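You operate a simulated robot arm through the tools that you are given. There is no shell and no other tool. Be economical: measure what you need, move in short steps, check, and stop when the job is done.

You run a simulated robot arm. Do the job below in one go: nothing can be reset, and whatever is moved stays where it is left.

Task
Band the framed pallet and pull the band to 120 N.
Fine: seat the clip from the tray in its pocket, feed the band round, shut the grey lever, then pump the orange handle, and no higher.

Only the result counts: the job must be done as asked and must still hold three seconds after the hand-in. Knocking over, shifting, dropping, spilling or breaking anything else fails it.

Robot
A 7-joint arm with a fingered hand, fixed in place. Base frame: the origin is at the foot of the arm, x ahead of it, y to its left, z up. Units: mm, rad, N and s.
With the tool pointing down near the work surface it reaches from about 100 to 640 mm from the base axis. Its first joint turns from -1.204 to 3.002 rad. Payload 3.2 kg.
Tool frame: the origin (TCP) lies between the finger pads and is the grasp point; the fingertips stand 26 mm ahead of it; z points along the fingers, y is the line along which they close. The gripper opens to 88 mm. The gripper's body begins 30 mm behind the TCP. The gripper is a hand of 5 fingers: y runs from the thumb to the fingers, the wrist lies at [-16, -108, -172] in the tool frame, and closing takes about 1.5 s.
Orientation is that of the tool frame in the base frame, as [roll, pitch, yaw] about the fixed x, y, z axes, in that order (R = Rz(yaw) Ry(pitch) Rx(roll)). With the fingers straight down and the wrist toward the robot, the tool's x, y and z point along [0, 1, 0], [1, 0, 0] and [0, 0, -1] of the base frame.

Tools
- The arm moves only by the tool jog_arm. Its argument "deltas" is text: rows parted by semicolons, each of 7 numbers parted by spaces: the shift along the tool's x, y, z in units of 30 mm (1.0 is 30 mm), then the turn, a rotation vector about the tool's x, y, z in units of 4 degrees (1.0 is 4 degrees), then the finger opening in mm, from 0 to 88. In form: x y z wx wy wz fingers; .... A call has 1 to 12 rows; each row shifts and turns the commanded pose from where the row before left it, along the tool's axes as they then stand. A call with a number of a shift or a turn outside -1 to 1 is refused whole. Rows are played at 5 a second. More than 50 mm and 0.15 rad between two rows, or a gripper value outside its range, and nothing of the call is played. Where a pose cannot be reached the arm comes as near as it can. A force on the tool above 70 N (or 10 N above the force at the start of the call, whichever is more), or a blocked arm, ends the call early, and 0.2 s more pass. Each finger travels about 72 mm/s and halts on what it meets, pressing with about 27 N; the grip force reading is that of the motor and also rises with nothing between the fingers. The clock runs only during rows and for 0.2 s after the last one: add rows that do not move to give the fingers time. The reply holds the time, the measured pose of the TCP, the force on the tool along the base axes, the opening and the grip force, in the units named above and with some noise, with the torque about the TCP (base axes, N m) and any sound that the robot's microphone picked up.
- Cameras (640 x 400 px; columns grow to the right, rows downward): "scene" is fixed at [63.4, 497.7, 1240.7]; the picture's right is [-0.78, -0.63, 0.00], its down [-0.29, 0.35, -0.89] and it looks along [0.56, -0.69, -0.45] (base axes); focal length 334 px, centre (320, 200). "wrist" rides on the gripper at [67, -97, -117] in the tool frame; the picture's right is [-0.71, 0.33, -0.62], its down [-0.65, -0.65, 0.39] and it looks along [-0.28, 0.68, 0.68] (tool axes); focal length 234 px, centre (320, 200). There is no depth. A picture from a camera that has moved, and an enlarged one, comes with that camera's place and axes in the base frame and with its lens. The place of the scene camera against the robot may be out by one fixed shift of up to 25 mm in any direction.
- camera(camera): a new picture of that camera. It takes no simulated time.
- lift_body(by): slides the trunk up (or, below 0, down) by that many mm; the arm rides with it, the base frame stays. It gives what a move gives, with no picture.
- grasp_type(shape): the hand has 5 fingers and takes this shape, open, in about a second: jaw (thumb against the fingers, like two jaws); tri (thumb and two fingers); tip (a fingertip pinch); poke (one finger out to press); point (the index stretched); flat (the hand flat); cup (the hand cupped); fist (a fist). The gripper value then closes the fingers along that shape, each until it touches; the sizes above hold for jaw. It gives what a move gives, with no picture.
- close_up(camera, box): a new picture of the part [left, top, right, bottom] of that camera's present view, enlarged. It takes no simulated time.
- sign_off(): hands the job in; it is judged then, once.

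Work in short steps. Places have to be worked out from the pictures, the camera data and where the tool is seen: move nearer, look again, correct. Check each grasp and each placing, and mend what went wrong. You have 120 turns and 64 pictures in all, those below and enlarged ones among them. Open the gripper and draw the arm clear of the work before you hand the job in, unless the task says otherwise; then end with one line.

The tools are called as a command line: name --argument value ..., lists and objects as JSON in quotes. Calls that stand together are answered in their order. jog_arm: Moves the arm, as the interface text tells. Its arguments: {"type":"object","properties":{"deltas":{"type":"string"}},"required":["deltas"]} The other tools are called the same way: lift_body (by) slides the trunk up or down; grasp_type (shape) gives the hand a shape; camera (camera) takes a picture; close_up (camera, box) takes an enlarged picture of a part of a camera's view; sign_off () hands the job in.

At the start:

```text
time_s: 0.0
ee_pos: [528.6, -126.0, 1050.1]
ee_rot: [3.141, -0.001, 1.573]
wrist_force: [-0.8, 0.1, 1.0]
moment: [0.01, 0.01, 0.0]
gripper_width: 87.9
grip_force: 0.0
shape: jaw
trunk travel left (down, up): [-675.0, 165.0]
```

scene: 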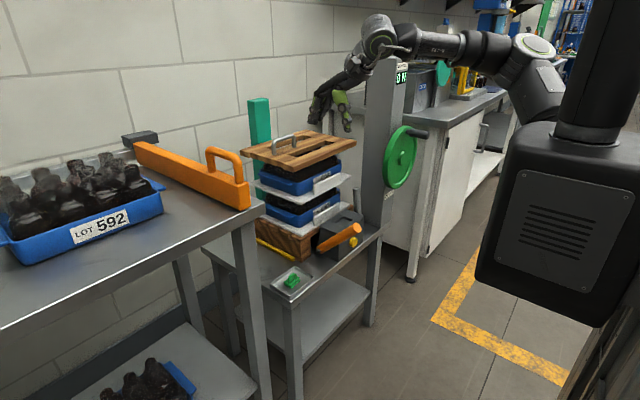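
wrist: 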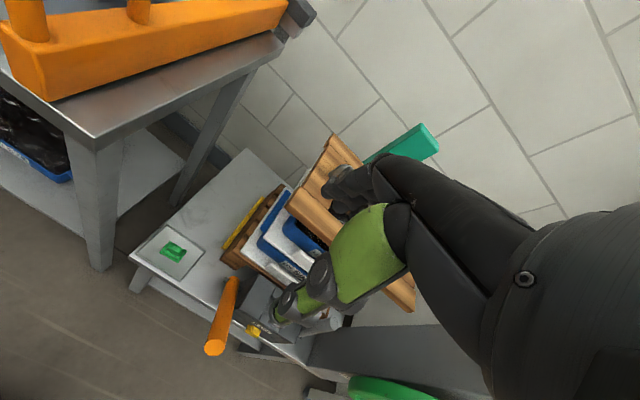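

The pallet stack, tray with green clip, orange handle, a green handwheel and a readout are visible. I take enlarged views to identify the parts.

close_up --camera "scene" --box '[220, 180, 400, 300]'

close_up --camera "scene" --box '[230, 40, 450, 200]'

close_up --camera "wrist" --box '[120, 140, 400, 400]'

```text
3.33 times, centred on (310, 240) of scene
camera zoom: at [63.4, 497.7, 1240.7], right [-0.78, -0.63, 0.0], down [-0.29, 0.35, -0.89], along [0.56, -0.69, -0.45], focal length 1112 px, centre (353, 67)
```

zoom: 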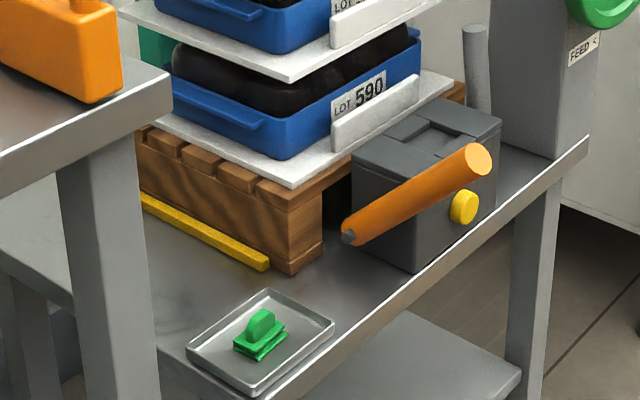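

```text
2.50 times, centred on (340, 120) of scene
camera zoom: at [63.4, 497.7, 1240.7], right [-0.78, -0.63, 0.0], down [-0.29, 0.35, -0.89], along [0.56, -0.69, -0.45], focal length 834 px, centre (270, 400)
```

zoom: 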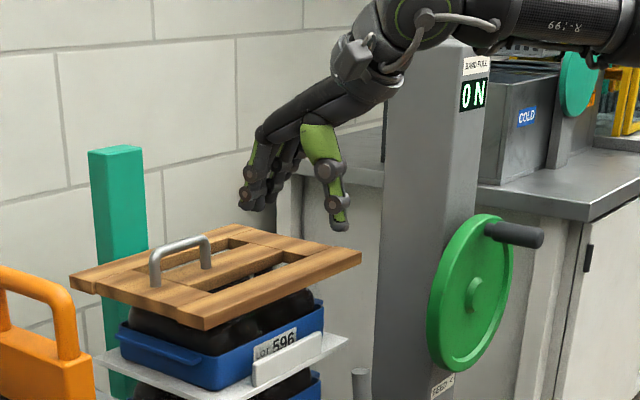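

```text
1.54 times, centred on (260, 270) of wrist
camera zoom: at [429.9, -61.0, 1166.0], right [0.33, -0.71, 0.62], down [-0.65, -0.65, -0.39], along [0.68, -0.28, -0.68], focal length 360 px, centre (412, 92)
```

zoom: 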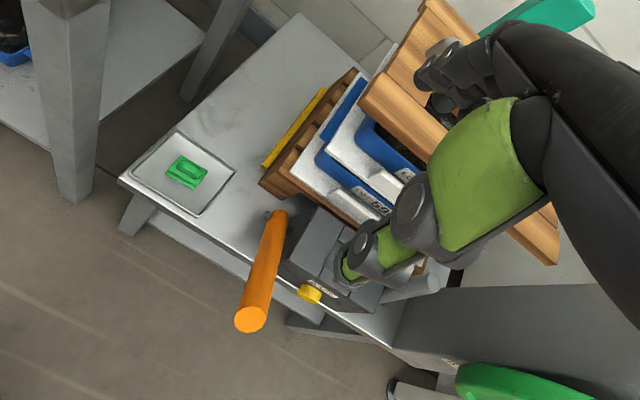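

Rough layout from the two cameras: clip about (610,-52,570), block about x 570-660, y -235 to -365, handle from (596,-177,640) up to (469,-175,770), stack behind x≈660. I move the hand back and down to look at the head more closely.

jog_arm --deltas "-1 -0.8 0 0 0 0 88; -1 -0.8 0 0 0 0 88; -1 -0.8 0 0 0 0 88; -1 -0.8 0 0 0 0 88; -1 0 0.5 0 0 0 88; -1 0 1 0 0 0 88; 0 0 1 0 0 0 88; 0 0 1 0 0 0 88; 0 0 1 0 0 0 88;0 0 0 0 0 0 88"

camera --camera "wrist"

close_up --camera "scene" --box '[310, 50, 450, 260]'

```text
time_s: 2.2
ee_pos: [432.6, -305.8, 914.1]
ee_rot: [3.141, -0.001, 1.573]
wrist_force: [0.2, 0.2, -1.2]
moment: [-0.03, 0.02, 0.04]
gripper_width: 88.1
grip_force: 0.0
shape: jaw
trunk travel left (down, up): [-675.0, 165.0]
```

```text
58 pictures are left
camera wrist: at [334.2, -240.7, 1031.5], right [0.33, -0.71, 0.62], down [-0.65, -0.65, -0.39], along [0.68, -0.28, -0.68], focal length 234 px, centre (320, 200)
```

wrist: 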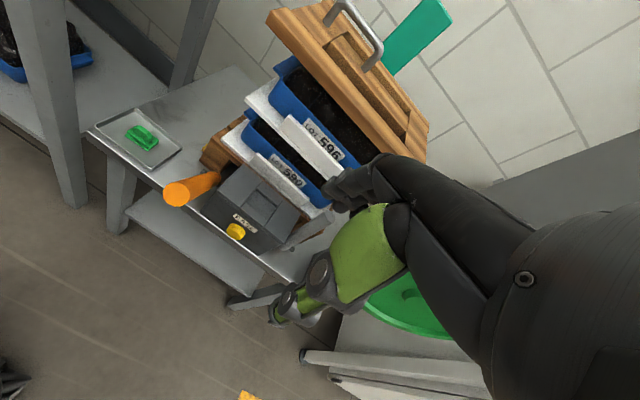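

```text
1.90 times, centred on (380, 155) of scene
camera zoom: at [63.4, 497.7, 1240.7], right [-0.78, -0.63, 0.0], down [-0.29, 0.35, -0.89], along [0.56, -0.69, -0.45], focal length 635 px, centre (206, 286)
```

zoom: 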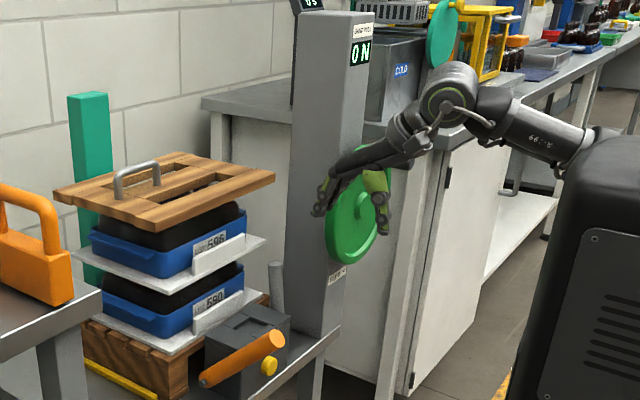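

close_up --camera "wrist" --box '[90, 110, 350, 280]'

```text
2.35 times, centred on (220, 195) of wrist
camera zoom: at [334.2, -240.7, 1031.5], right [0.33, -0.71, 0.62], down [-0.65, -0.65, -0.39], along [0.68, -0.28, -0.68], focal length 551 px, centre (555, 212)
```

zoom: 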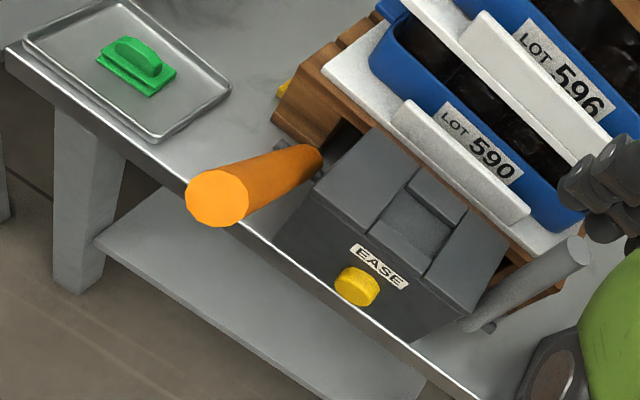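

The clip has a fin along y in the tray near (597,-52), the block has a pocket on top, EASE is a yellow button (to avoid), and the grey lever stands at the block's right side. I move over the clip for a nearer look, crossing above the handle first.

jog_arm --deltas "1 0 0 0 0 0 88; 1 0 0 0 0 0 88; 1 0 0 0 0 0 88; 1 0.5 0 0 0 0 88; 1 1 0 0 0 0 88; 1 1 0 0 0 0 88; 1 1 0 0 0 0 88; 1 0 1 0 0 0 88; 0 0 1 0 0 0 88; 0 0 1 0 0 0 88; 0 0 1 0 0 0 88; 0 0 1 0 0 0 88"

camera --camera "wrist"

```text
time_s: 4.8
ee_pos: [538.4, -64.2, 763.6]
ee_rot: [3.14, -0.001, 1.572]
wrist_force: [0.8, 0.9, -1.0]
moment: [-0.02, 0.01, 0.03]
gripper_width: 88.0
grip_force: 0.0
shape: jaw
trunk travel left (down, up): [-675.0, 165.0]
```

```text
55 pictures are left
camera wrist: at [440.0, 0.2, 880.1], right [0.33, -0.71, 0.62], down [-0.65, -0.65, -0.39], along [0.68, -0.28, -0.68], focal length 234 px, centre (320, 200)
```

wrist: 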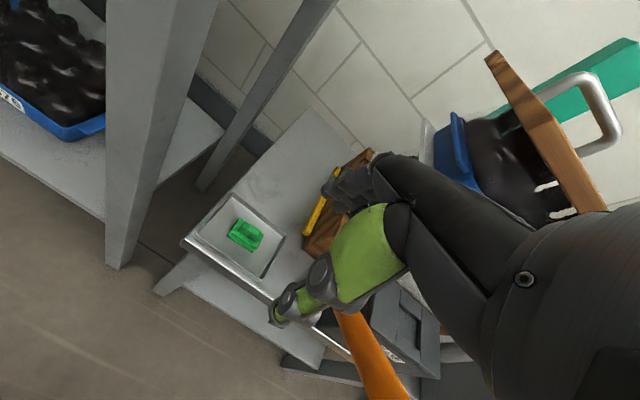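

close_up --camera "wrist" --box '[180, 180, 340, 300]'

close_up --camera "scene" --box '[250, 240, 330, 300]'

```text
3.33 times, centred on (260, 240) of wrist
camera zoom: at [440.0, 0.2, 880.1], right [0.33, -0.71, 0.62], down [-0.65, -0.65, -0.39], along [0.68, -0.28, -0.68], focal length 781 px, centre (520, 67)
```

zoom: 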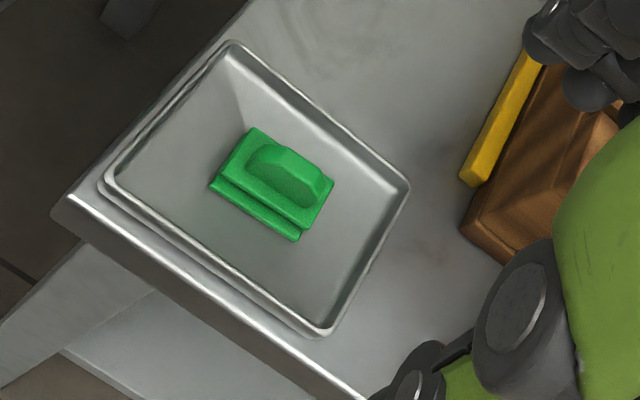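

```text
6.67 times, centred on (290, 270) of scene
camera zoom: at [63.4, 497.7, 1240.7], right [-0.78, -0.63, 0.0], down [-0.29, 0.35, -0.89], along [0.56, -0.69, -0.45], focal length 2224 px, centre (520, -267)
```

zoom: 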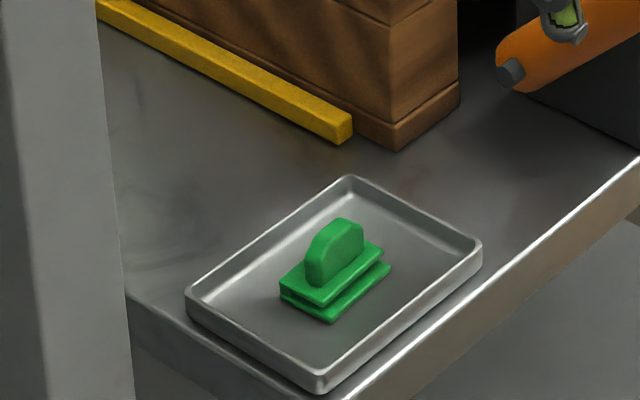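

Clip centre is about (598,-50), yawed roughly +5.5°, top of base near z 578, fin along y. I try the "tri" shape to see whether it is narrower for this small fin.

grasp_type --shape "tri"

camera --camera "wrist"

close_up --camera "scene" --box '[260, 130, 400, 300]'

```text
time_s: 5.7
ee_pos: [537.3, -65.5, 764.7]
ee_rot: [-3.141, -0.002, 1.573]
wrist_force: [0.5, 0.0, -0.3]
moment: [0.0, 0.0, -0.01]
gripper_width: 87.7
grip_force: 0.2
shape: tri
trunk travel left (down, up): [-675.0, 165.0]
```

```text
52 pictures are left
camera wrist: at [439.3, 0.0, 880.6], right [0.33, -0.71, 0.62], down [-0.65, -0.65, -0.39], along [0.68, -0.28, -0.68], focal length 234 px, centre (320, 200)
```

wrist: 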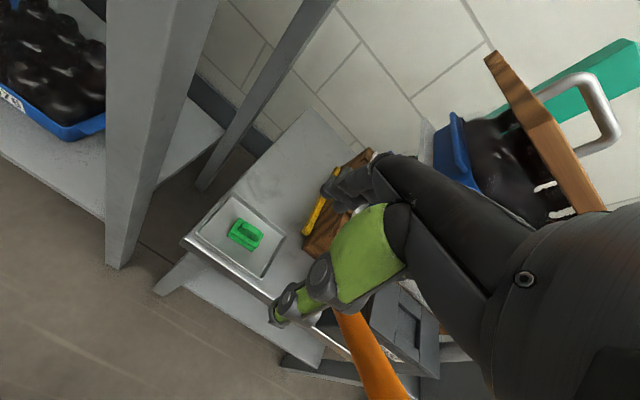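

```text
2.35 times, centred on (330, 215) of scene
camera zoom: at [63.4, 497.7, 1240.7], right [-0.78, -0.63, 0.0], down [-0.29, 0.35, -0.89], along [0.56, -0.69, -0.45], focal length 785 px, centre (296, 165)
```

zoom: 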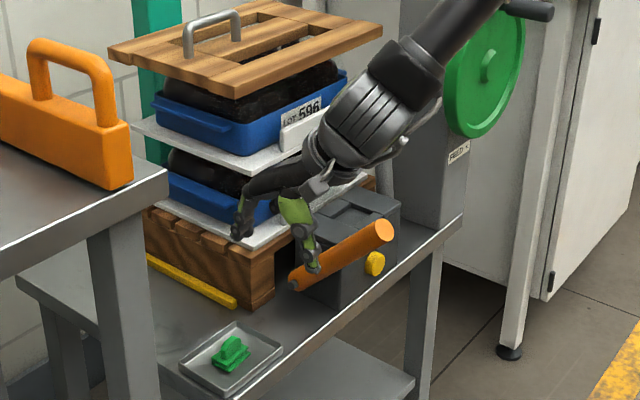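

Tri is narrow (two fingers against thumb). I move above the clip at z≈640, turn the hand +5.5° about vertical and part-close to 42.

jog_arm --deltas "0.26 1 1 0 0 -0.7 70; 0.26 1 1 0 0 -0.7 50; 0 0 1 0 0 0 42; 0 0 1 0 0 0 42; 0 0 0.15 0 0 0 42; 0 0 0 0 0 0 42; 0 0 0 0 0 0 42"

camera --camera "wrist"

close_up --camera "scene" --box '[230, 190, 350, 300]'

```text
time_s: 7.3
ee_pos: [596.9, -49.1, 641.2]
ee_rot: [-3.142, 0.0, 1.673]
wrist_force: [-0.9, 0.2, 0.0]
moment: [-0.01, 0.02, -0.03]
gripper_width: 42.1
grip_force: 0.2
shape: tri
trunk travel left (down, up): [-675.0, 165.0]
```

```text
50 pictures are left
camera wrist: at [492.7, 7.2, 756.3], right [0.4, -0.67, 0.62], down [-0.59, -0.71, -0.39], along [0.7, -0.21, -0.68], focal length 234 px, centre (320, 200)
```

wrist: 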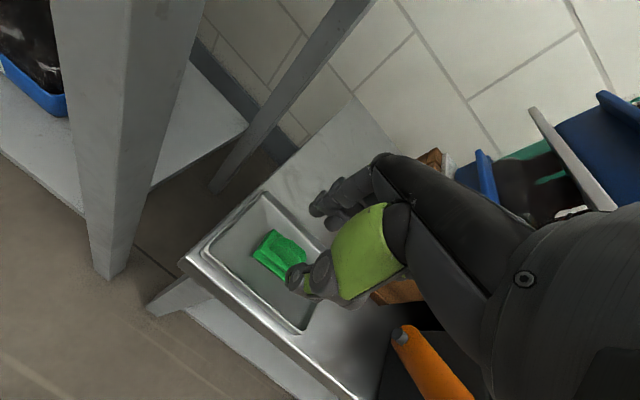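

```text
3.64 times, centred on (290, 245) of scene
camera zoom: at [63.4, 497.7, 1240.7], right [-0.78, -0.63, 0.0], down [-0.29, 0.35, -0.89], along [0.56, -0.69, -0.45], focal length 1213 px, centre (429, 36)
```

zoom: 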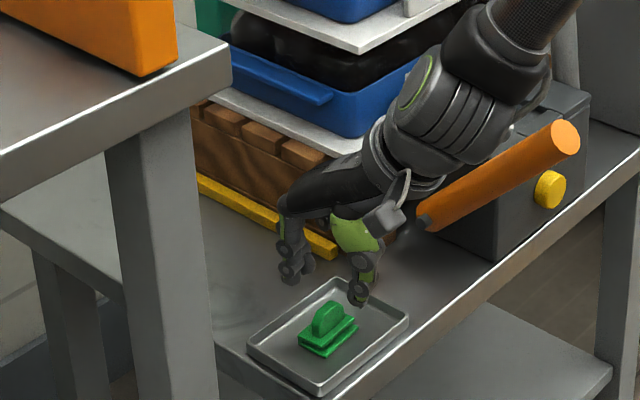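

close_up --camera "wrist" --box '[220, 170, 380, 320]'

```text
2.67 times, centred on (300, 245) of wrist
camera zoom: at [492.7, 7.2, 756.3], right [0.4, -0.67, 0.62], down [-0.59, -0.71, -0.39], along [0.7, -0.21, -0.68], focal length 624 px, centre (373, 80)
```

zoom: 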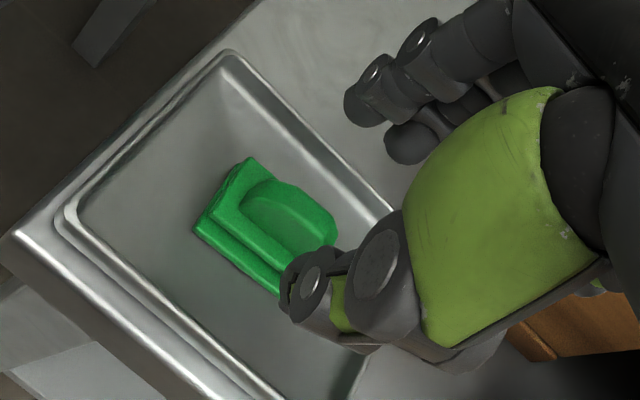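

Clip centre still estimates to (597,-50); base top ≈577, fin top ≈599. I descend so tips are at about z 583 and close.

jog_arm --deltas "0 0 0.5 0 0 0 42; 0 0 0.55 0 0 0 42; 0 0 0 0 0 0 42; 0 0 0 0 0 0 20; 0 0 0 0 0 0 4; 0 0 0 0 0 0 4; 0 0 0 0 0 0 4; 0 0 0 0 0 0 4; 0 0 0 0 0 0 4"

close_up --camera "wrist" --box '[220, 170, 380, 320]'

close_up --camera "scene" --box '[250, 230, 350, 300]'

```text
time_s: 9.3
ee_pos: [597.3, -49.2, 608.1]
ee_rot: [-3.141, 0.001, 1.669]
wrist_force: [0.7, -0.8, -0.7]
moment: [-0.01, -0.02, -0.01]
gripper_width: 4.7
grip_force: 27.2
shape: tri
trunk travel left (down, up): [-675.0, 165.0]
```

```text
2.67 times, centred on (300, 245) of wrist
camera zoom: at [492.2, 7.1, 725.2], right [0.4, -0.67, 0.62], down [-0.59, -0.71, -0.39], along [0.7, -0.21, -0.68], focal length 624 px, centre (373, 80)
```

zoom: 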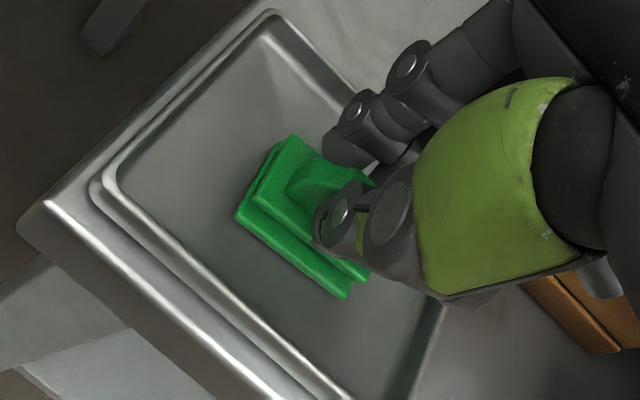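

```text
5.71 times, centred on (300, 265) of scene
camera zoom: at [63.4, 497.7, 1240.7], right [-0.78, -0.63, 0.0], down [-0.29, 0.35, -0.89], along [0.56, -0.69, -0.45], focal length 1906 px, centre (434, -171)
```

zoom: 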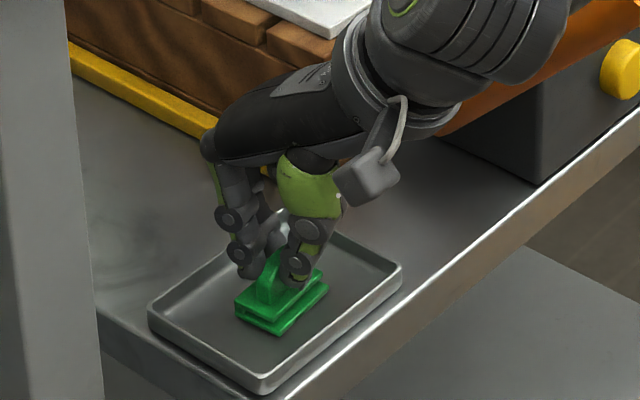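

Fingers are at the fin; I command full closing to see whether the opening stops on it.

jog_arm --deltas "0 0 0 0 0 0 0; 0 0 0 0 0 0 0; 0 0 0 0 0 0 0; 0 0 -0.3 0 0 0 0; 0 0 -0.3 0 0 0 0; 0 0 0 0 0 0 0"

close_up --camera "wrist" --box '[220, 170, 380, 320]'

```text
time_s: 10.7
ee_pos: [596.7, -48.7, 627.6]
ee_rot: [3.14, 0.0, 1.67]
wrist_force: [0.7, 0.0, -0.3]
moment: [-0.02, -0.01, -0.03]
gripper_width: 4.9
grip_force: 27.2
shape: tri
trunk travel left (down, up): [-675.0, 165.0]
```

```text
2.67 times, centred on (300, 245) of wrist
camera zoom: at [492.4, 6.6, 743.7], right [0.4, -0.67, 0.62], down [-0.59, -0.71, -0.39], along [0.7, -0.21, -0.68], focal length 624 px, centre (373, 80)
```

zoom: 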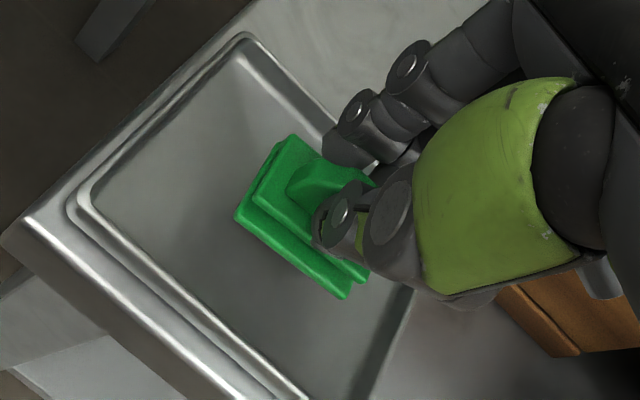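

The clip lifted with the hand, well aligned. I rise, square the yaw back, then retract before crossing toward the block.

jog_arm --deltas "0 0 -1 0 0 0 0; 0 0 -1 0 0 0.7 0; 0 0 -1 0 0 0.7 0; 0 -0.5 -1 0 0 0 0; 0 -1 -1 0 0 0 0; 0 -1 -1 0 0 0 0; 0 -1 -1 0 0 0 0; 0 -1 -1 0 0 0 0; -0.5 -0.5 0 0 0 0 0; -1 0 0 0 0 0 0; -1 0 0 0 0 0 0; -1 0 0 0 0 0 0"

jog_arm --deltas "-1 0 0 0 0 0 0; -1 0 0 0 0 0 0; -1 0 0 0 0 0 0; -1 0 0 0 0 0 0; -1 0 0 0 0 0 0; -1 0 0.3 0 0 0 0; -1 0 0.5 0 0 0 0; 0 0 0.7 0 0 0 0; 0 0 0 0 0 0 0"

camera --camera "wrist"

```text
time_s: 13.3
ee_pos: [448.0, -155.1, 865.8]
ee_rot: [-3.141, -0.003, 1.573]
wrist_force: [0.2, 0.1, 0.5]
moment: [0.0, 0.01, 0.01]
gripper_width: 5.0
grip_force: 26.8
shape: tri
trunk travel left (down, up): [-675.0, 165.0]
```

```text
time_s: 15.3
ee_pos: [446.9, -362.3, 821.7]
ee_rot: [3.141, 0.0, 1.572]
wrist_force: [0.2, 0.5, -1.0]
moment: [0.03, 0.01, -0.02]
gripper_width: 4.5
grip_force: 27.1
shape: tri
out of reach, approached as far as the arm can: row 4
trunk travel left (down, up): [-675.0, 165.0]
```

```text
44 pictures are left
camera wrist: at [348.6, -296.6, 937.8], right [0.33, -0.71, 0.62], down [-0.65, -0.65, -0.39], along [0.68, -0.28, -0.68], focal length 234 px, centre (320, 200)
```

wrist: 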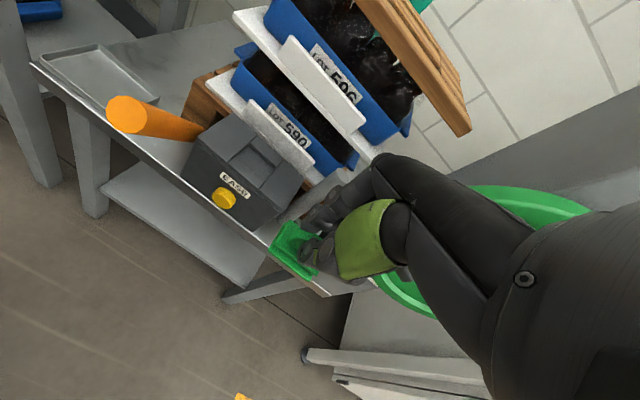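

close_up --camera "wrist" --box '[180, 100, 320, 240]'

close_up --camera "scene" --box '[305, 195, 375, 265]'

```text
2.86 times, centred on (250, 170) of wrist
camera zoom: at [348.6, -296.6, 937.8], right [0.33, -0.71, 0.62], down [-0.65, -0.65, -0.39], along [0.68, -0.28, -0.68], focal length 669 px, centre (520, 286)
```

zoom: 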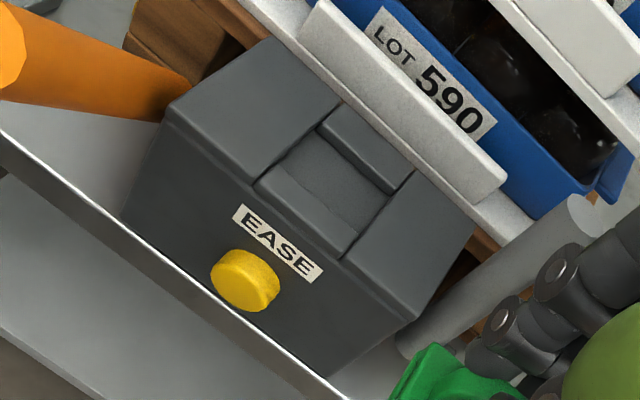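

```text
5.71 times, centred on (340, 230) of scene
camera zoom: at [63.4, 497.7, 1240.7], right [-0.78, -0.63, 0.0], down [-0.29, 0.35, -0.89], along [0.56, -0.69, -0.45], focal length 1906 px, centre (206, 29)
```

zoom: 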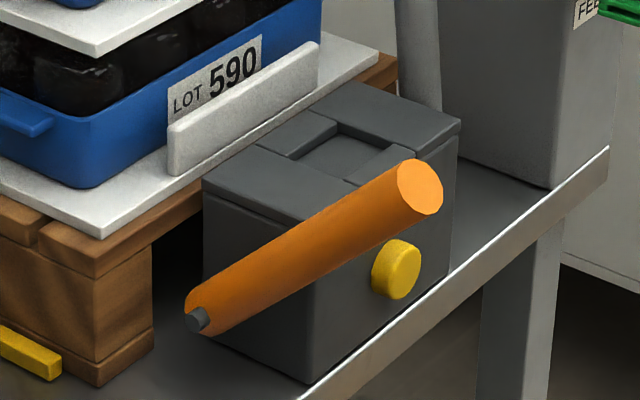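

Pocket works out at about centre (588,-291), ~50 (y) by 34 (x), block top z≈665, so the clip goes in as held. I move to a hover above it and look.

jog_arm --deltas "0.8 0.6 0 0 0 0 0; 0.8 0.9 0 0 0 0 0; 0.8 0.9 0 0 0 0 0; 0 0.9 0 0 0 0 0; 0 0.9 0.5 0 0 0 0; 0 0.6 0.8 0 0 0 0; 0 0 0.8 0 0 0 0; 0 0 0 0 0 0 0"

camera --camera "wrist"

close_up --camera "scene" --box '[270, 150, 400, 260]'

```text
time_s: 17.1
ee_pos: [591.3, -288.2, 758.6]
ee_rot: [-3.141, 0.0, 1.571]
wrist_force: [-0.2, 0.6, -0.1]
moment: [-0.01, 0.02, 0.0]
gripper_width: 4.8
grip_force: 27.0
shape: tri
trunk travel left (down, up): [-675.0, 165.0]
```

```text
41 pictures are left
camera wrist: at [493.6, -222.8, 875.1], right [0.33, -0.71, 0.62], down [-0.65, -0.65, -0.39], along [0.68, -0.28, -0.68], focal length 234 px, centre (320, 200)
```

wrist: 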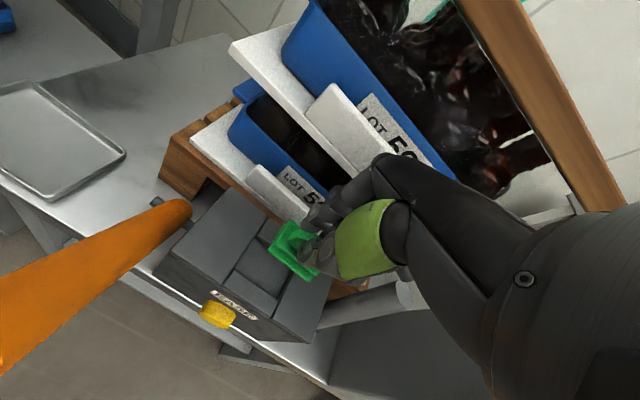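

```text
3.64 times, centred on (335, 205) of scene
camera zoom: at [63.4, 497.7, 1240.7], right [-0.78, -0.63, 0.0], down [-0.29, 0.35, -0.89], along [0.56, -0.69, -0.45], focal length 1213 px, centre (266, 182)
```

zoom: 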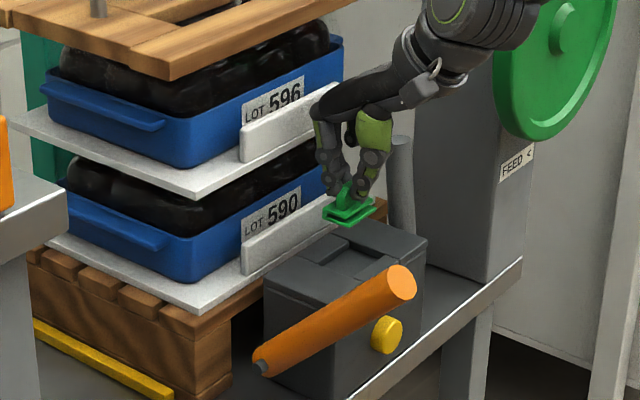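

close_up --camera "wrist" --box '[210, 180, 350, 320]'

```text
2.86 times, centred on (280, 250) of wrist
camera zoom: at [493.6, -222.8, 875.1], right [0.33, -0.71, 0.62], down [-0.65, -0.65, -0.39], along [0.68, -0.28, -0.68], focal length 669 px, centre (434, 57)
```

zoom: 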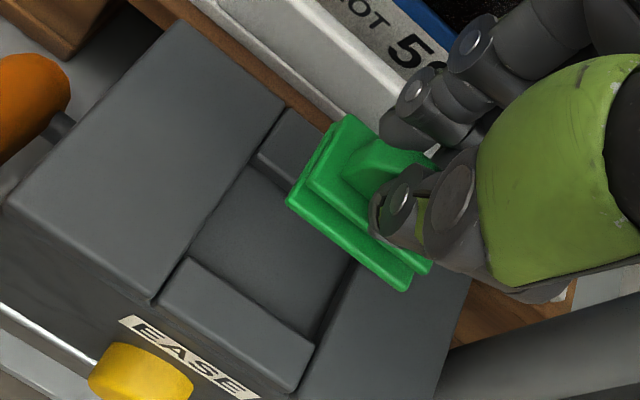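

Clip (588.8,-290.8) vs pocket centre about (589.5,-293): orientation matches. I shift y by -2.5 and lower to just above the block top.

jog_arm --deltas "-0.08 0.03 0.5 0 0 0 0; 0 0 0.5 0 0 0 0; 0 0 0.4 0 0 0 0; 0 0 0 0 0 0 0; 0 0 0 0 0 0 0"

close_up --camera "wrist" --box '[210, 180, 350, 320]'

close_up --camera "scene" --box '[305, 180, 385, 250]'

```text
time_s: 18.3
ee_pos: [592.8, -290.7, 717.0]
ee_rot: [3.141, 0.0, 1.571]
wrist_force: [0.2, -0.2, 0.1]
moment: [-0.02, 0.02, -0.04]
gripper_width: 4.8
grip_force: 26.9
shape: tri
trunk travel left (down, up): [-675.0, 165.0]
```

```text
2.86 times, centred on (280, 250) of wrist
camera zoom: at [493.6, -225.5, 832.6], right [0.33, -0.71, 0.62], down [-0.65, -0.65, -0.39], along [0.68, -0.28, -0.68], focal length 669 px, centre (434, 57)
```

zoom: 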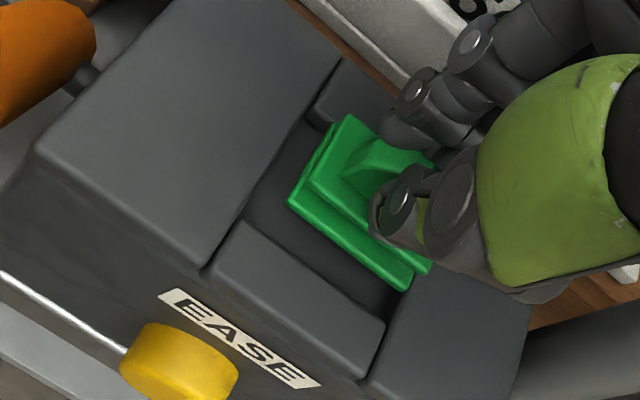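

```text
5.71 times, centred on (345, 215) of scene
camera zoom: at [63.4, 497.7, 1240.7], right [-0.78, -0.63, 0.0], down [-0.29, 0.35, -0.89], along [0.56, -0.69, -0.45], focal length 1906 px, centre (177, 114)
```

zoom: 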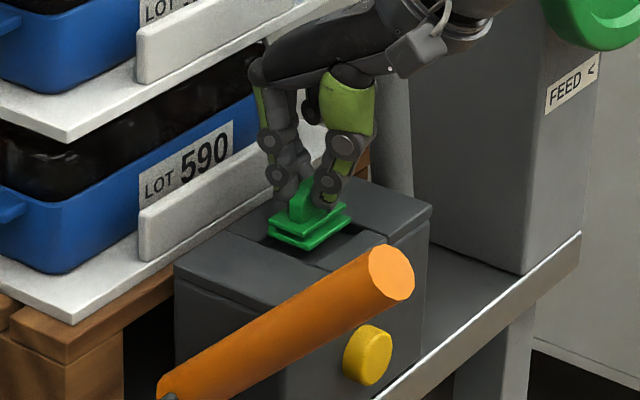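

Clip and pocket centres now agree within about 1 mm. I lower in small steps, watching the force.

jog_arm --deltas "0 0 0.25 0 0 0 0; 0 0 0.2 0 0 0 0; 0 0 0.15 0 0 0 0; 0 0 0 0 0 0 0"

close_up --camera "scene" --box '[305, 180, 385, 250]'

```text
time_s: 19.3
ee_pos: [592.5, -290.8, 705.2]
ee_rot: [3.129, 0.003, 1.572]
wrist_force: [-1.2, -1.1, 27.2]
moment: [0.02, 0.07, 0.0]
gripper_width: 4.9
grip_force: 27.5
shape: tri
trunk travel left (down, up): [-675.0, 165.0]
```

```text
5.71 times, centred on (345, 215) of scene
camera zoom: at [63.4, 497.7, 1240.7], right [-0.78, -0.63, 0.0], down [-0.29, 0.35, -0.89], along [0.56, -0.69, -0.45], focal length 1906 px, centre (177, 114)
```

zoom: 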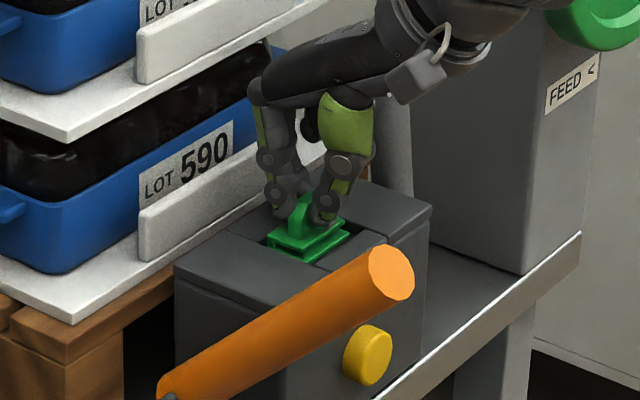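

close_up --camera "wrist" --box '[210, 180, 350, 320]'

```text
2.86 times, centred on (280, 250) of wrist
camera zoom: at [492.3, -224.1, 819.5], right [0.32, -0.71, 0.63], down [-0.65, -0.65, -0.4], along [0.69, -0.28, -0.67], focal length 669 px, centre (434, 57)
```

zoom: 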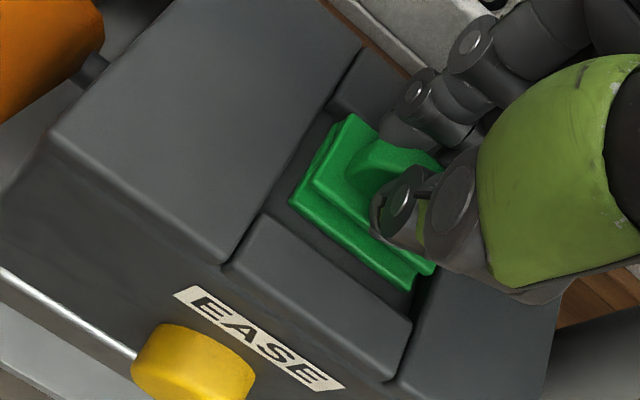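

Contact of 27 N at TCP z≈705. I need to see whether the clip is on the pocket floor, so I zoom tighter.

close_up --camera "wrist" --box '[255, 190, 315, 250]'

close_up --camera "scene" --box '[325, 195, 365, 235]'

```text
6.67 times, centred on (285, 220) of wrist
camera zoom: at [492.3, -224.1, 819.5], right [0.32, -0.71, 0.63], down [-0.65, -0.65, -0.4], along [0.69, -0.28, -0.67], focal length 1561 px, centre (553, 67)
```

zoom: 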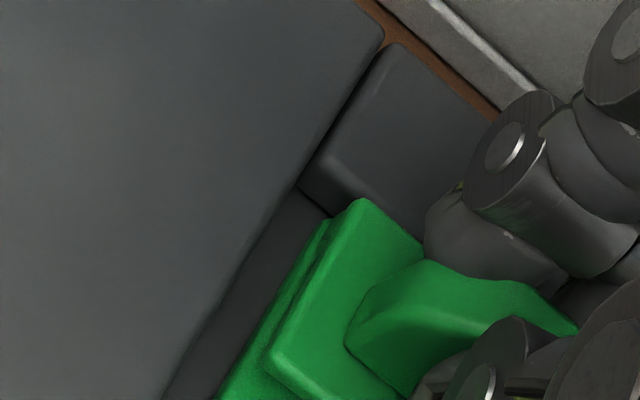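

```text
10.00 times, centred on (345, 215) of scene
camera zoom: at [63.4, 497.7, 1240.7], right [-0.78, -0.63, 0.0], down [-0.29, 0.35, -0.89], along [0.56, -0.69, -0.45], focal length 3336 px, centre (70, 50)
```

zoom: 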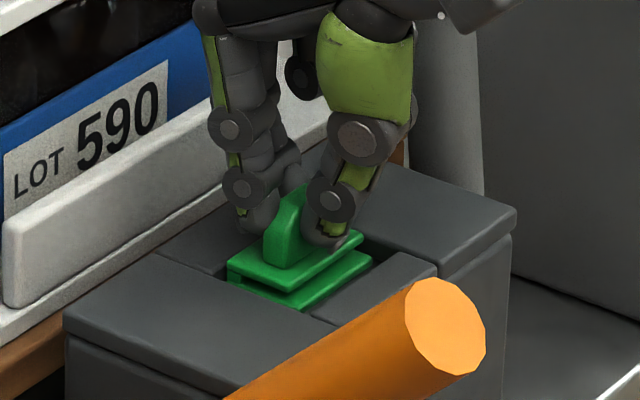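

The clip's lower edge is hidden by the left plate rim, so it is inside the pocket. I press a little further to make sure it seats, listening for a click.

jog_arm --deltas "0 0 0.1 0 0 0 0; 0 0 0.1 0 0 0 0; 0 0 0 0 0 0 0"

```text
time_s: 20.1
ee_pos: [591.9, -290.3, 703.4]
ee_rot: [3.121, 0.003, 1.57]
wrist_force: [-3.1, -1.0, 43.6]
moment: [0.01, 0.08, -0.02]
gripper_width: 5.5
grip_force: 27.2
shape: tri
trunk travel left (down, up): [-675.0, 165.0]
```

Firm contact, no further travel. I relieve the load, open the fingers, rise and inspect.

jog_arm --deltas "0 0 -0.15 0 0 0 0; 0 0 -0.2 0 0 0 0; 0 0 0 0 0 0 10; 0 0 0 0 0 0 20; 0 0 0 0 0 0 30; 0 0 0 0 0 0 30; 0 0 -0.5 0 0 0 30; 0 0 -1 0 0 0 30; 0 -0.5 -1 0 0 0 30; 0 -1 -1 0 0 0 30; 0 -1 -0.5 0 0 0 30"

close_up --camera "scene" --box '[325, 195, 365, 235]'

camera --camera "wrist"

```text
time_s: 22.5
ee_pos: [516.5, -291.4, 824.0]
ee_rot: [-3.141, -0.002, 1.573]
wrist_force: [-0.5, -0.3, -0.2]
moment: [0.02, -0.02, -0.02]
gripper_width: 29.9
grip_force: 0.1
shape: tri
trunk travel left (down, up): [-675.0, 165.0]
```

```text
10.00 times, centred on (345, 215) of scene
camera zoom: at [63.4, 497.7, 1240.7], right [-0.78, -0.63, 0.0], down [-0.29, 0.35, -0.89], along [0.56, -0.69, -0.45], focal length 3336 px, centre (70, 50)
```

zoom: 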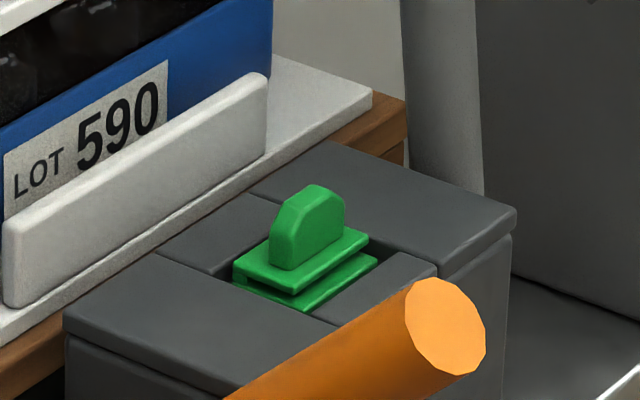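

```text
31 pictures are left
camera wrist: at [418.1, -225.4, 939.9], right [0.33, -0.71, 0.62], down [-0.65, -0.65, -0.39], along [0.68, -0.28, -0.68], focal length 234 px, centre (320, 200)
```

wrist: 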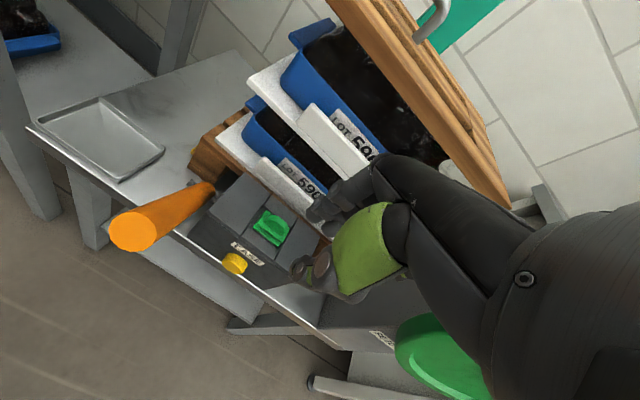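

The clip sits in the pocket. Next is the feed wheel on the post; I back off, and tilt the hand 44° forward to view the wheel below the hand.

jog_arm --deltas "0 -1 -1 0 0 0 30; -0.6 -1 -1 0 0 0 30; -1 -1 -1 0 0 0 30; -1 -1 -1 0 0 0 30; -1 -1 -1 0 0 0 30; 0 -0.5 -0.4 0 0 0 30; 0 0 0 -1 0 0 30; 0 0 0 -1 0 0 30; 0 0 0 -1 0 0 30; 0 0 0 -1 0 0 30; 0 0 0 -1 0 0 30; 0 0 0 -1 0 0 30"

jog_arm --deltas "0 0 0 -1 0 0 30; 0 0 0 -1 0 0 30; 0 0 0 -1 0 0 30; 0 0 0 -1 0 0 30; 0 0 0 -1 0 0 30; 0 0 0 0 0 0 30"

camera --camera "wrist"

```text
refused: row 3 steps farther than a row can; nothing moved
```

```text
time_s: 23.9
ee_pos: [517.2, -290.7, 822.4]
ee_rot: [2.792, -0.001, 1.573]
wrist_force: [0.8, 0.7, 0.2]
moment: [-0.05, 0.03, 0.01]
gripper_width: 29.9
grip_force: 0.1
shape: tri
trunk travel left (down, up): [-675.0, 165.0]
```

```text
30 pictures are left
camera wrist: at [384.2, -225.4, 898.7], right [0.1, -0.71, 0.7], down [-0.48, -0.65, -0.59], along [0.87, -0.28, -0.4], focal length 234 px, centre (320, 200)
```

wrist: 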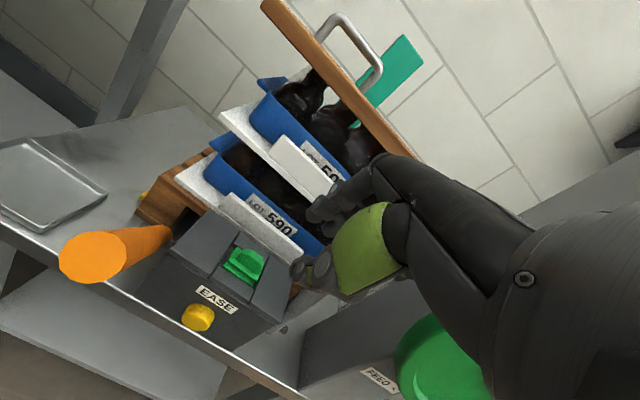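

One call was refused (step too long); now I make the retreat in smaller rows and finish the tilt.

jog_arm --deltas "-.4 -.38 -.77 0 0 0 30; -.4 -.38 -.77 0 0 0 30; -.4 -.38 -.77 0 0 0 30; -.4 -.38 -.77 0 0 0 30; -.4 -.38 -.77 0 0 0 30; -.4 -.38 -.77 0 0 0 30; -.4 -.38 -.77 0 0 0 30; -.4 -.38 -.77 0 0 0 30; -.4 -.38 -.77 0 0 0 30; 0 0 0 -1 0 0 30; 0 0 0 -1 0 0 30; 0 0 0 -1 0 0 30"

jog_arm --deltas "0 0 0 -1 0 0 30; 0 0 0 -1 0 0 30; 0 0 0 -1 0 0 30; 0 0 0 0 0 0 30"

camera --camera "wrist"

```text
time_s: 26.5
ee_pos: [349.9, -398.8, 982.9]
ee_rot: [2.583, -0.001, 1.574]
wrist_force: [-0.6, -0.7, -1.0]
moment: [0.0, 0.02, 0.0]
gripper_width: 29.9
grip_force: 0.0
shape: tri
trunk travel left (down, up): [-675.0, 165.0]
```

```text
time_s: 27.5
ee_pos: [349.9, -400.0, 982.7]
ee_rot: [2.372, 0.0, 1.571]
wrist_force: [0.4, -0.6, -0.6]
moment: [-0.01, 0.04, 0.0]
gripper_width: 29.6
grip_force: 0.1
shape: tri
trunk travel left (down, up): [-675.0, 165.0]
```

```text
29 pictures are left
camera wrist: at [197.2, -334.0, 998.8], right [-0.19, -0.71, 0.68], down [-0.2, -0.65, -0.73], along [0.96, -0.28, -0.01], focal length 234 px, centre (320, 200)
```

wrist: 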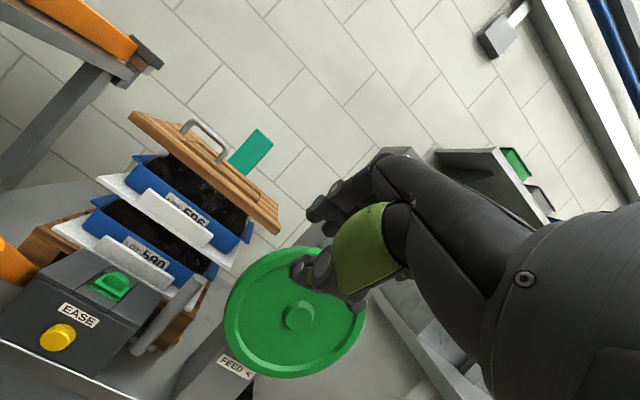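

Wheel hub is at about (541,-542,827), radius ≈117; knob at 12 o'clock around (y -550, z 923), sticking out to x≈460. I turn the hand to point forward with the wrist on the inner (+y) side for reach: 46° tilt, then 90° roll.

jog_arm --deltas "0 0 0 -1 0 0 30; 0 0 0 -1 0 0 30; 0 0 0 -1 0 0 30; 0 0 0 -1 0 0 30; 0 0 0 -1 0 0 30; 0 0 0 -1 0 0 30; 0 0 0 -1 0 0 30; 0 0 0 -1 0 0 30; 0 0 0 -1 0 0 30; 0 0 0 -1 0 0 30; 0 0 0 -1 0 0 30; 0 0 0 -0.5 0 0 30"

jog_arm --deltas "0 0 0 0 0 1 30; 0 0 0 0 0 1 30; 0 0 0 0 0 1 30; 0 0 0 0 0 1 30; 0 0 0 0 0 1 30; 0 0 0 0 0 1 30; 0 0 0 0 0 1 30; 0 0 0 0 0 1 30; 0 0 0 0 0 1 30; 0 0 0 0 0 1 30; 0 0 0 0 0 1 30; 0 0 0 0 0 1 30"

jog_arm --deltas "0 0 0 0 0 1 30; 0 0 0 0 0 1 30; 0 0 0 0 0 1 30; 0 0 0 0 0 1 30; 0 0 0 0 0 1 30; 0 0 0 0 0 1 30; 0 0 0 0 0 1 30; 0 0 0 0 0 1 30; 0 0 0 0 0 1 30; 0 0 0 0 0 1 30; 0 0 0 0 0 0.5 30; 0 0 0 0 0 0 30"

camera --camera "wrist"

```text
time_s: 30.1
ee_pos: [349.4, -399.9, 983.7]
ee_rot: [1.572, 0.001, 1.571]
wrist_force: [-0.1, -0.6, 0.3]
moment: [0.01, 0.01, 0.0]
gripper_width: 29.6
grip_force: 0.1
shape: tri
trunk travel left (down, up): [-675.0, 165.0]
```

```text
time_s: 32.7
ee_pos: [349.7, -400.4, 984.0]
ee_rot: [1.572, -0.839, 1.57]
wrist_force: [0.1, -1.0, 1.0]
moment: [0.0, -0.03, -0.02]
gripper_width: 29.9
grip_force: 0.1
shape: tri
trunk travel left (down, up): [-675.0, 165.0]
```

```text
time_s: 35.3
ee_pos: [370.4, -426.2, 963.8]
ee_rot: [-1.347, -1.569, -1.793]
wrist_force: [0.7, 0.6, -0.6]
moment: [0.02, -0.03, -0.04]
gripper_width: 30.0
grip_force: 0.0
shape: tri
out of reach, approached as far as the arm can: row 5, 6, 7, 8, 9, 10
trunk travel left (down, up): [-675.0, 165.0]
```

```text
28 pictures are left
camera wrist: at [251.3, -329.6, 1029.6], right [-0.62, -0.33, -0.71], down [0.39, 0.66, -0.65], along [0.68, -0.68, -0.28], focal length 234 px, centre (320, 200)
```

wrist: 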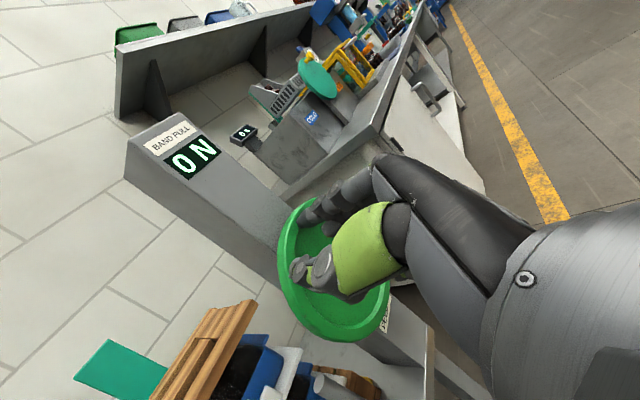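

The hand now points +x, wrist inside. I move toward the knob axis, staying back at x≈400.

jog_arm --deltas "-0.4 1 0.34 0 0 0 50; -0.4 1 0.34 0 0 0 60; -0.4 1 0.34 0 0 0 60; -0.4 1 0.34 0 0 0 60; 0 0 0 0 0 0 60"

camera --camera "wrist"

close_up --camera "scene" --box '[330, 40, 450, 200]'

```text
time_s: 36.5
ee_pos: [407.3, -544.3, 916.2]
ee_rot: [-2.028, -1.569, -1.111]
wrist_force: [0.0, 0.0, -1.0]
moment: [0.0, 0.01, -0.02]
gripper_width: 59.5
grip_force: 0.0
shape: tri
trunk travel left (down, up): [-675.0, 165.0]
```

```text
27 pictures are left
camera wrist: at [290.5, -448.0, 982.0], right [-0.62, -0.33, -0.71], down [0.39, 0.65, -0.65], along [0.68, -0.68, -0.28], focal length 234 px, centre (320, 200)
```

wrist: 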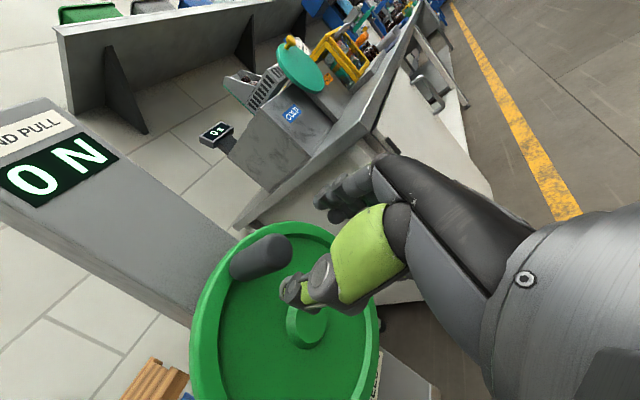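

```text
2.50 times, centred on (390, 120) of scene
camera zoom: at [63.4, 497.7, 1240.7], right [-0.78, -0.63, 0.0], down [-0.29, 0.35, -0.89], along [0.56, -0.69, -0.45], focal length 834 px, centre (145, 400)
```

zoom: 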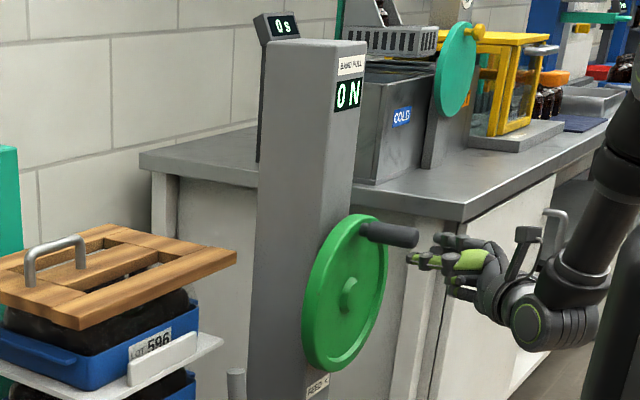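

Knob axis at about (y -541, z 928), its end near x≈455. I shift up 12 mm and advance with fingers open around it.

jog_arm --deltas "0.4 -0.1 0 0 0 0 60; 0 0 0 0 0 0 60; 0 0 0.5 0 0 0 60; 0 0 0.5 0 0 0 60; 0 0 0.5 0 0 0 60; 0 0 0.4 0 0 0 60; 0 0 0 0 0 0 60"

camera --camera "wrist"

close_up --camera "scene" --box '[360, 100, 440, 160]'

```text
time_s: 38.1
ee_pos: [466.3, -541.6, 928.6]
ee_rot: [-2.955, -1.568, -0.184]
wrist_force: [-0.9, 0.5, -0.5]
moment: [0.01, -0.04, 0.01]
gripper_width: 59.6
grip_force: 0.0
shape: tri
trunk travel left (down, up): [-675.0, 165.0]
```

```text
25 pictures are left
camera wrist: at [348.0, -444.8, 994.2], right [-0.62, -0.33, -0.71], down [0.39, 0.65, -0.65], along [0.68, -0.68, -0.28], focal length 234 px, centre (320, 200)
```

wrist: 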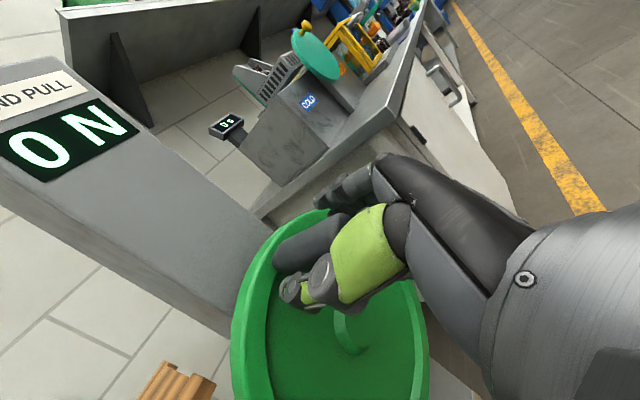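

```text
6.67 times, centred on (400, 130) of scene
camera zoom: at [63.4, 497.7, 1240.7], right [-0.78, -0.63, 0.0], down [-0.29, 0.35, -0.89], along [0.56, -0.69, -0.45], focal length 2224 px, centre (-213, 667)
```

zoom: 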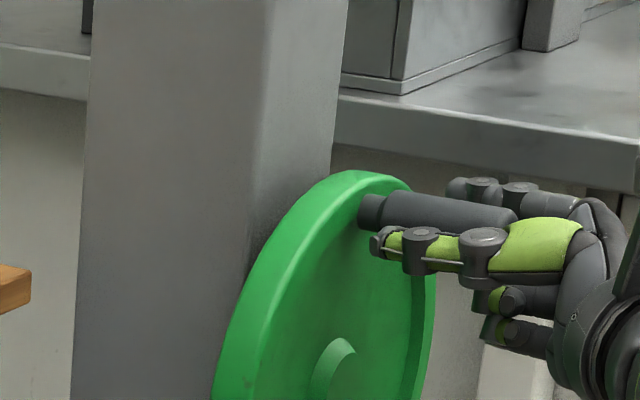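

The knob lies between thumb and fingers. I close the grip.

jog_arm --deltas "0.1 0 0 0 0 0 40; 0 0 0 0 0 0 20; 0 0 0 0 0 0 10; 0 0 0 0 0 0 10; 0 0 0 0 0 0 10; 0 0 0 0 0 0 10"

close_up --camera "wrist" --box '[220, 180, 400, 340]'

```text
time_s: 39.5
ee_pos: [465.7, -539.6, 932.4]
ee_rot: [1.223, -1.569, 1.919]
wrist_force: [-7.1, 13.7, -3.3]
moment: [-0.04, 0.05, 0.3]
gripper_width: 11.5
grip_force: 0.0
shape: tri
trunk travel left (down, up): [-675.0, 165.0]
```

```text
2.50 times, centred on (310, 260) of wrist
camera zoom: at [346.9, -442.4, 998.5], right [-0.62, -0.33, -0.71], down [0.39, 0.65, -0.65], along [0.68, -0.68, -0.28], focal length 585 px, centre (345, 50)
```

zoom: 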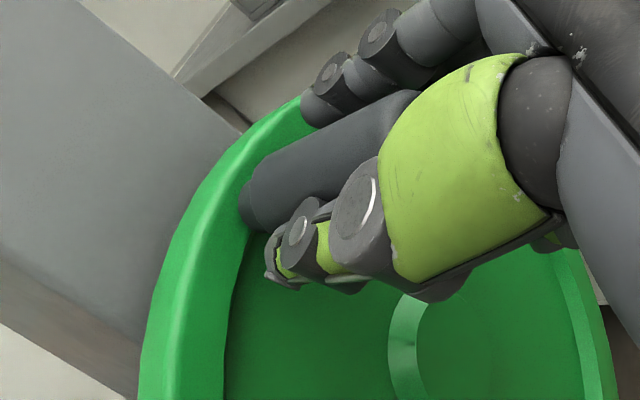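

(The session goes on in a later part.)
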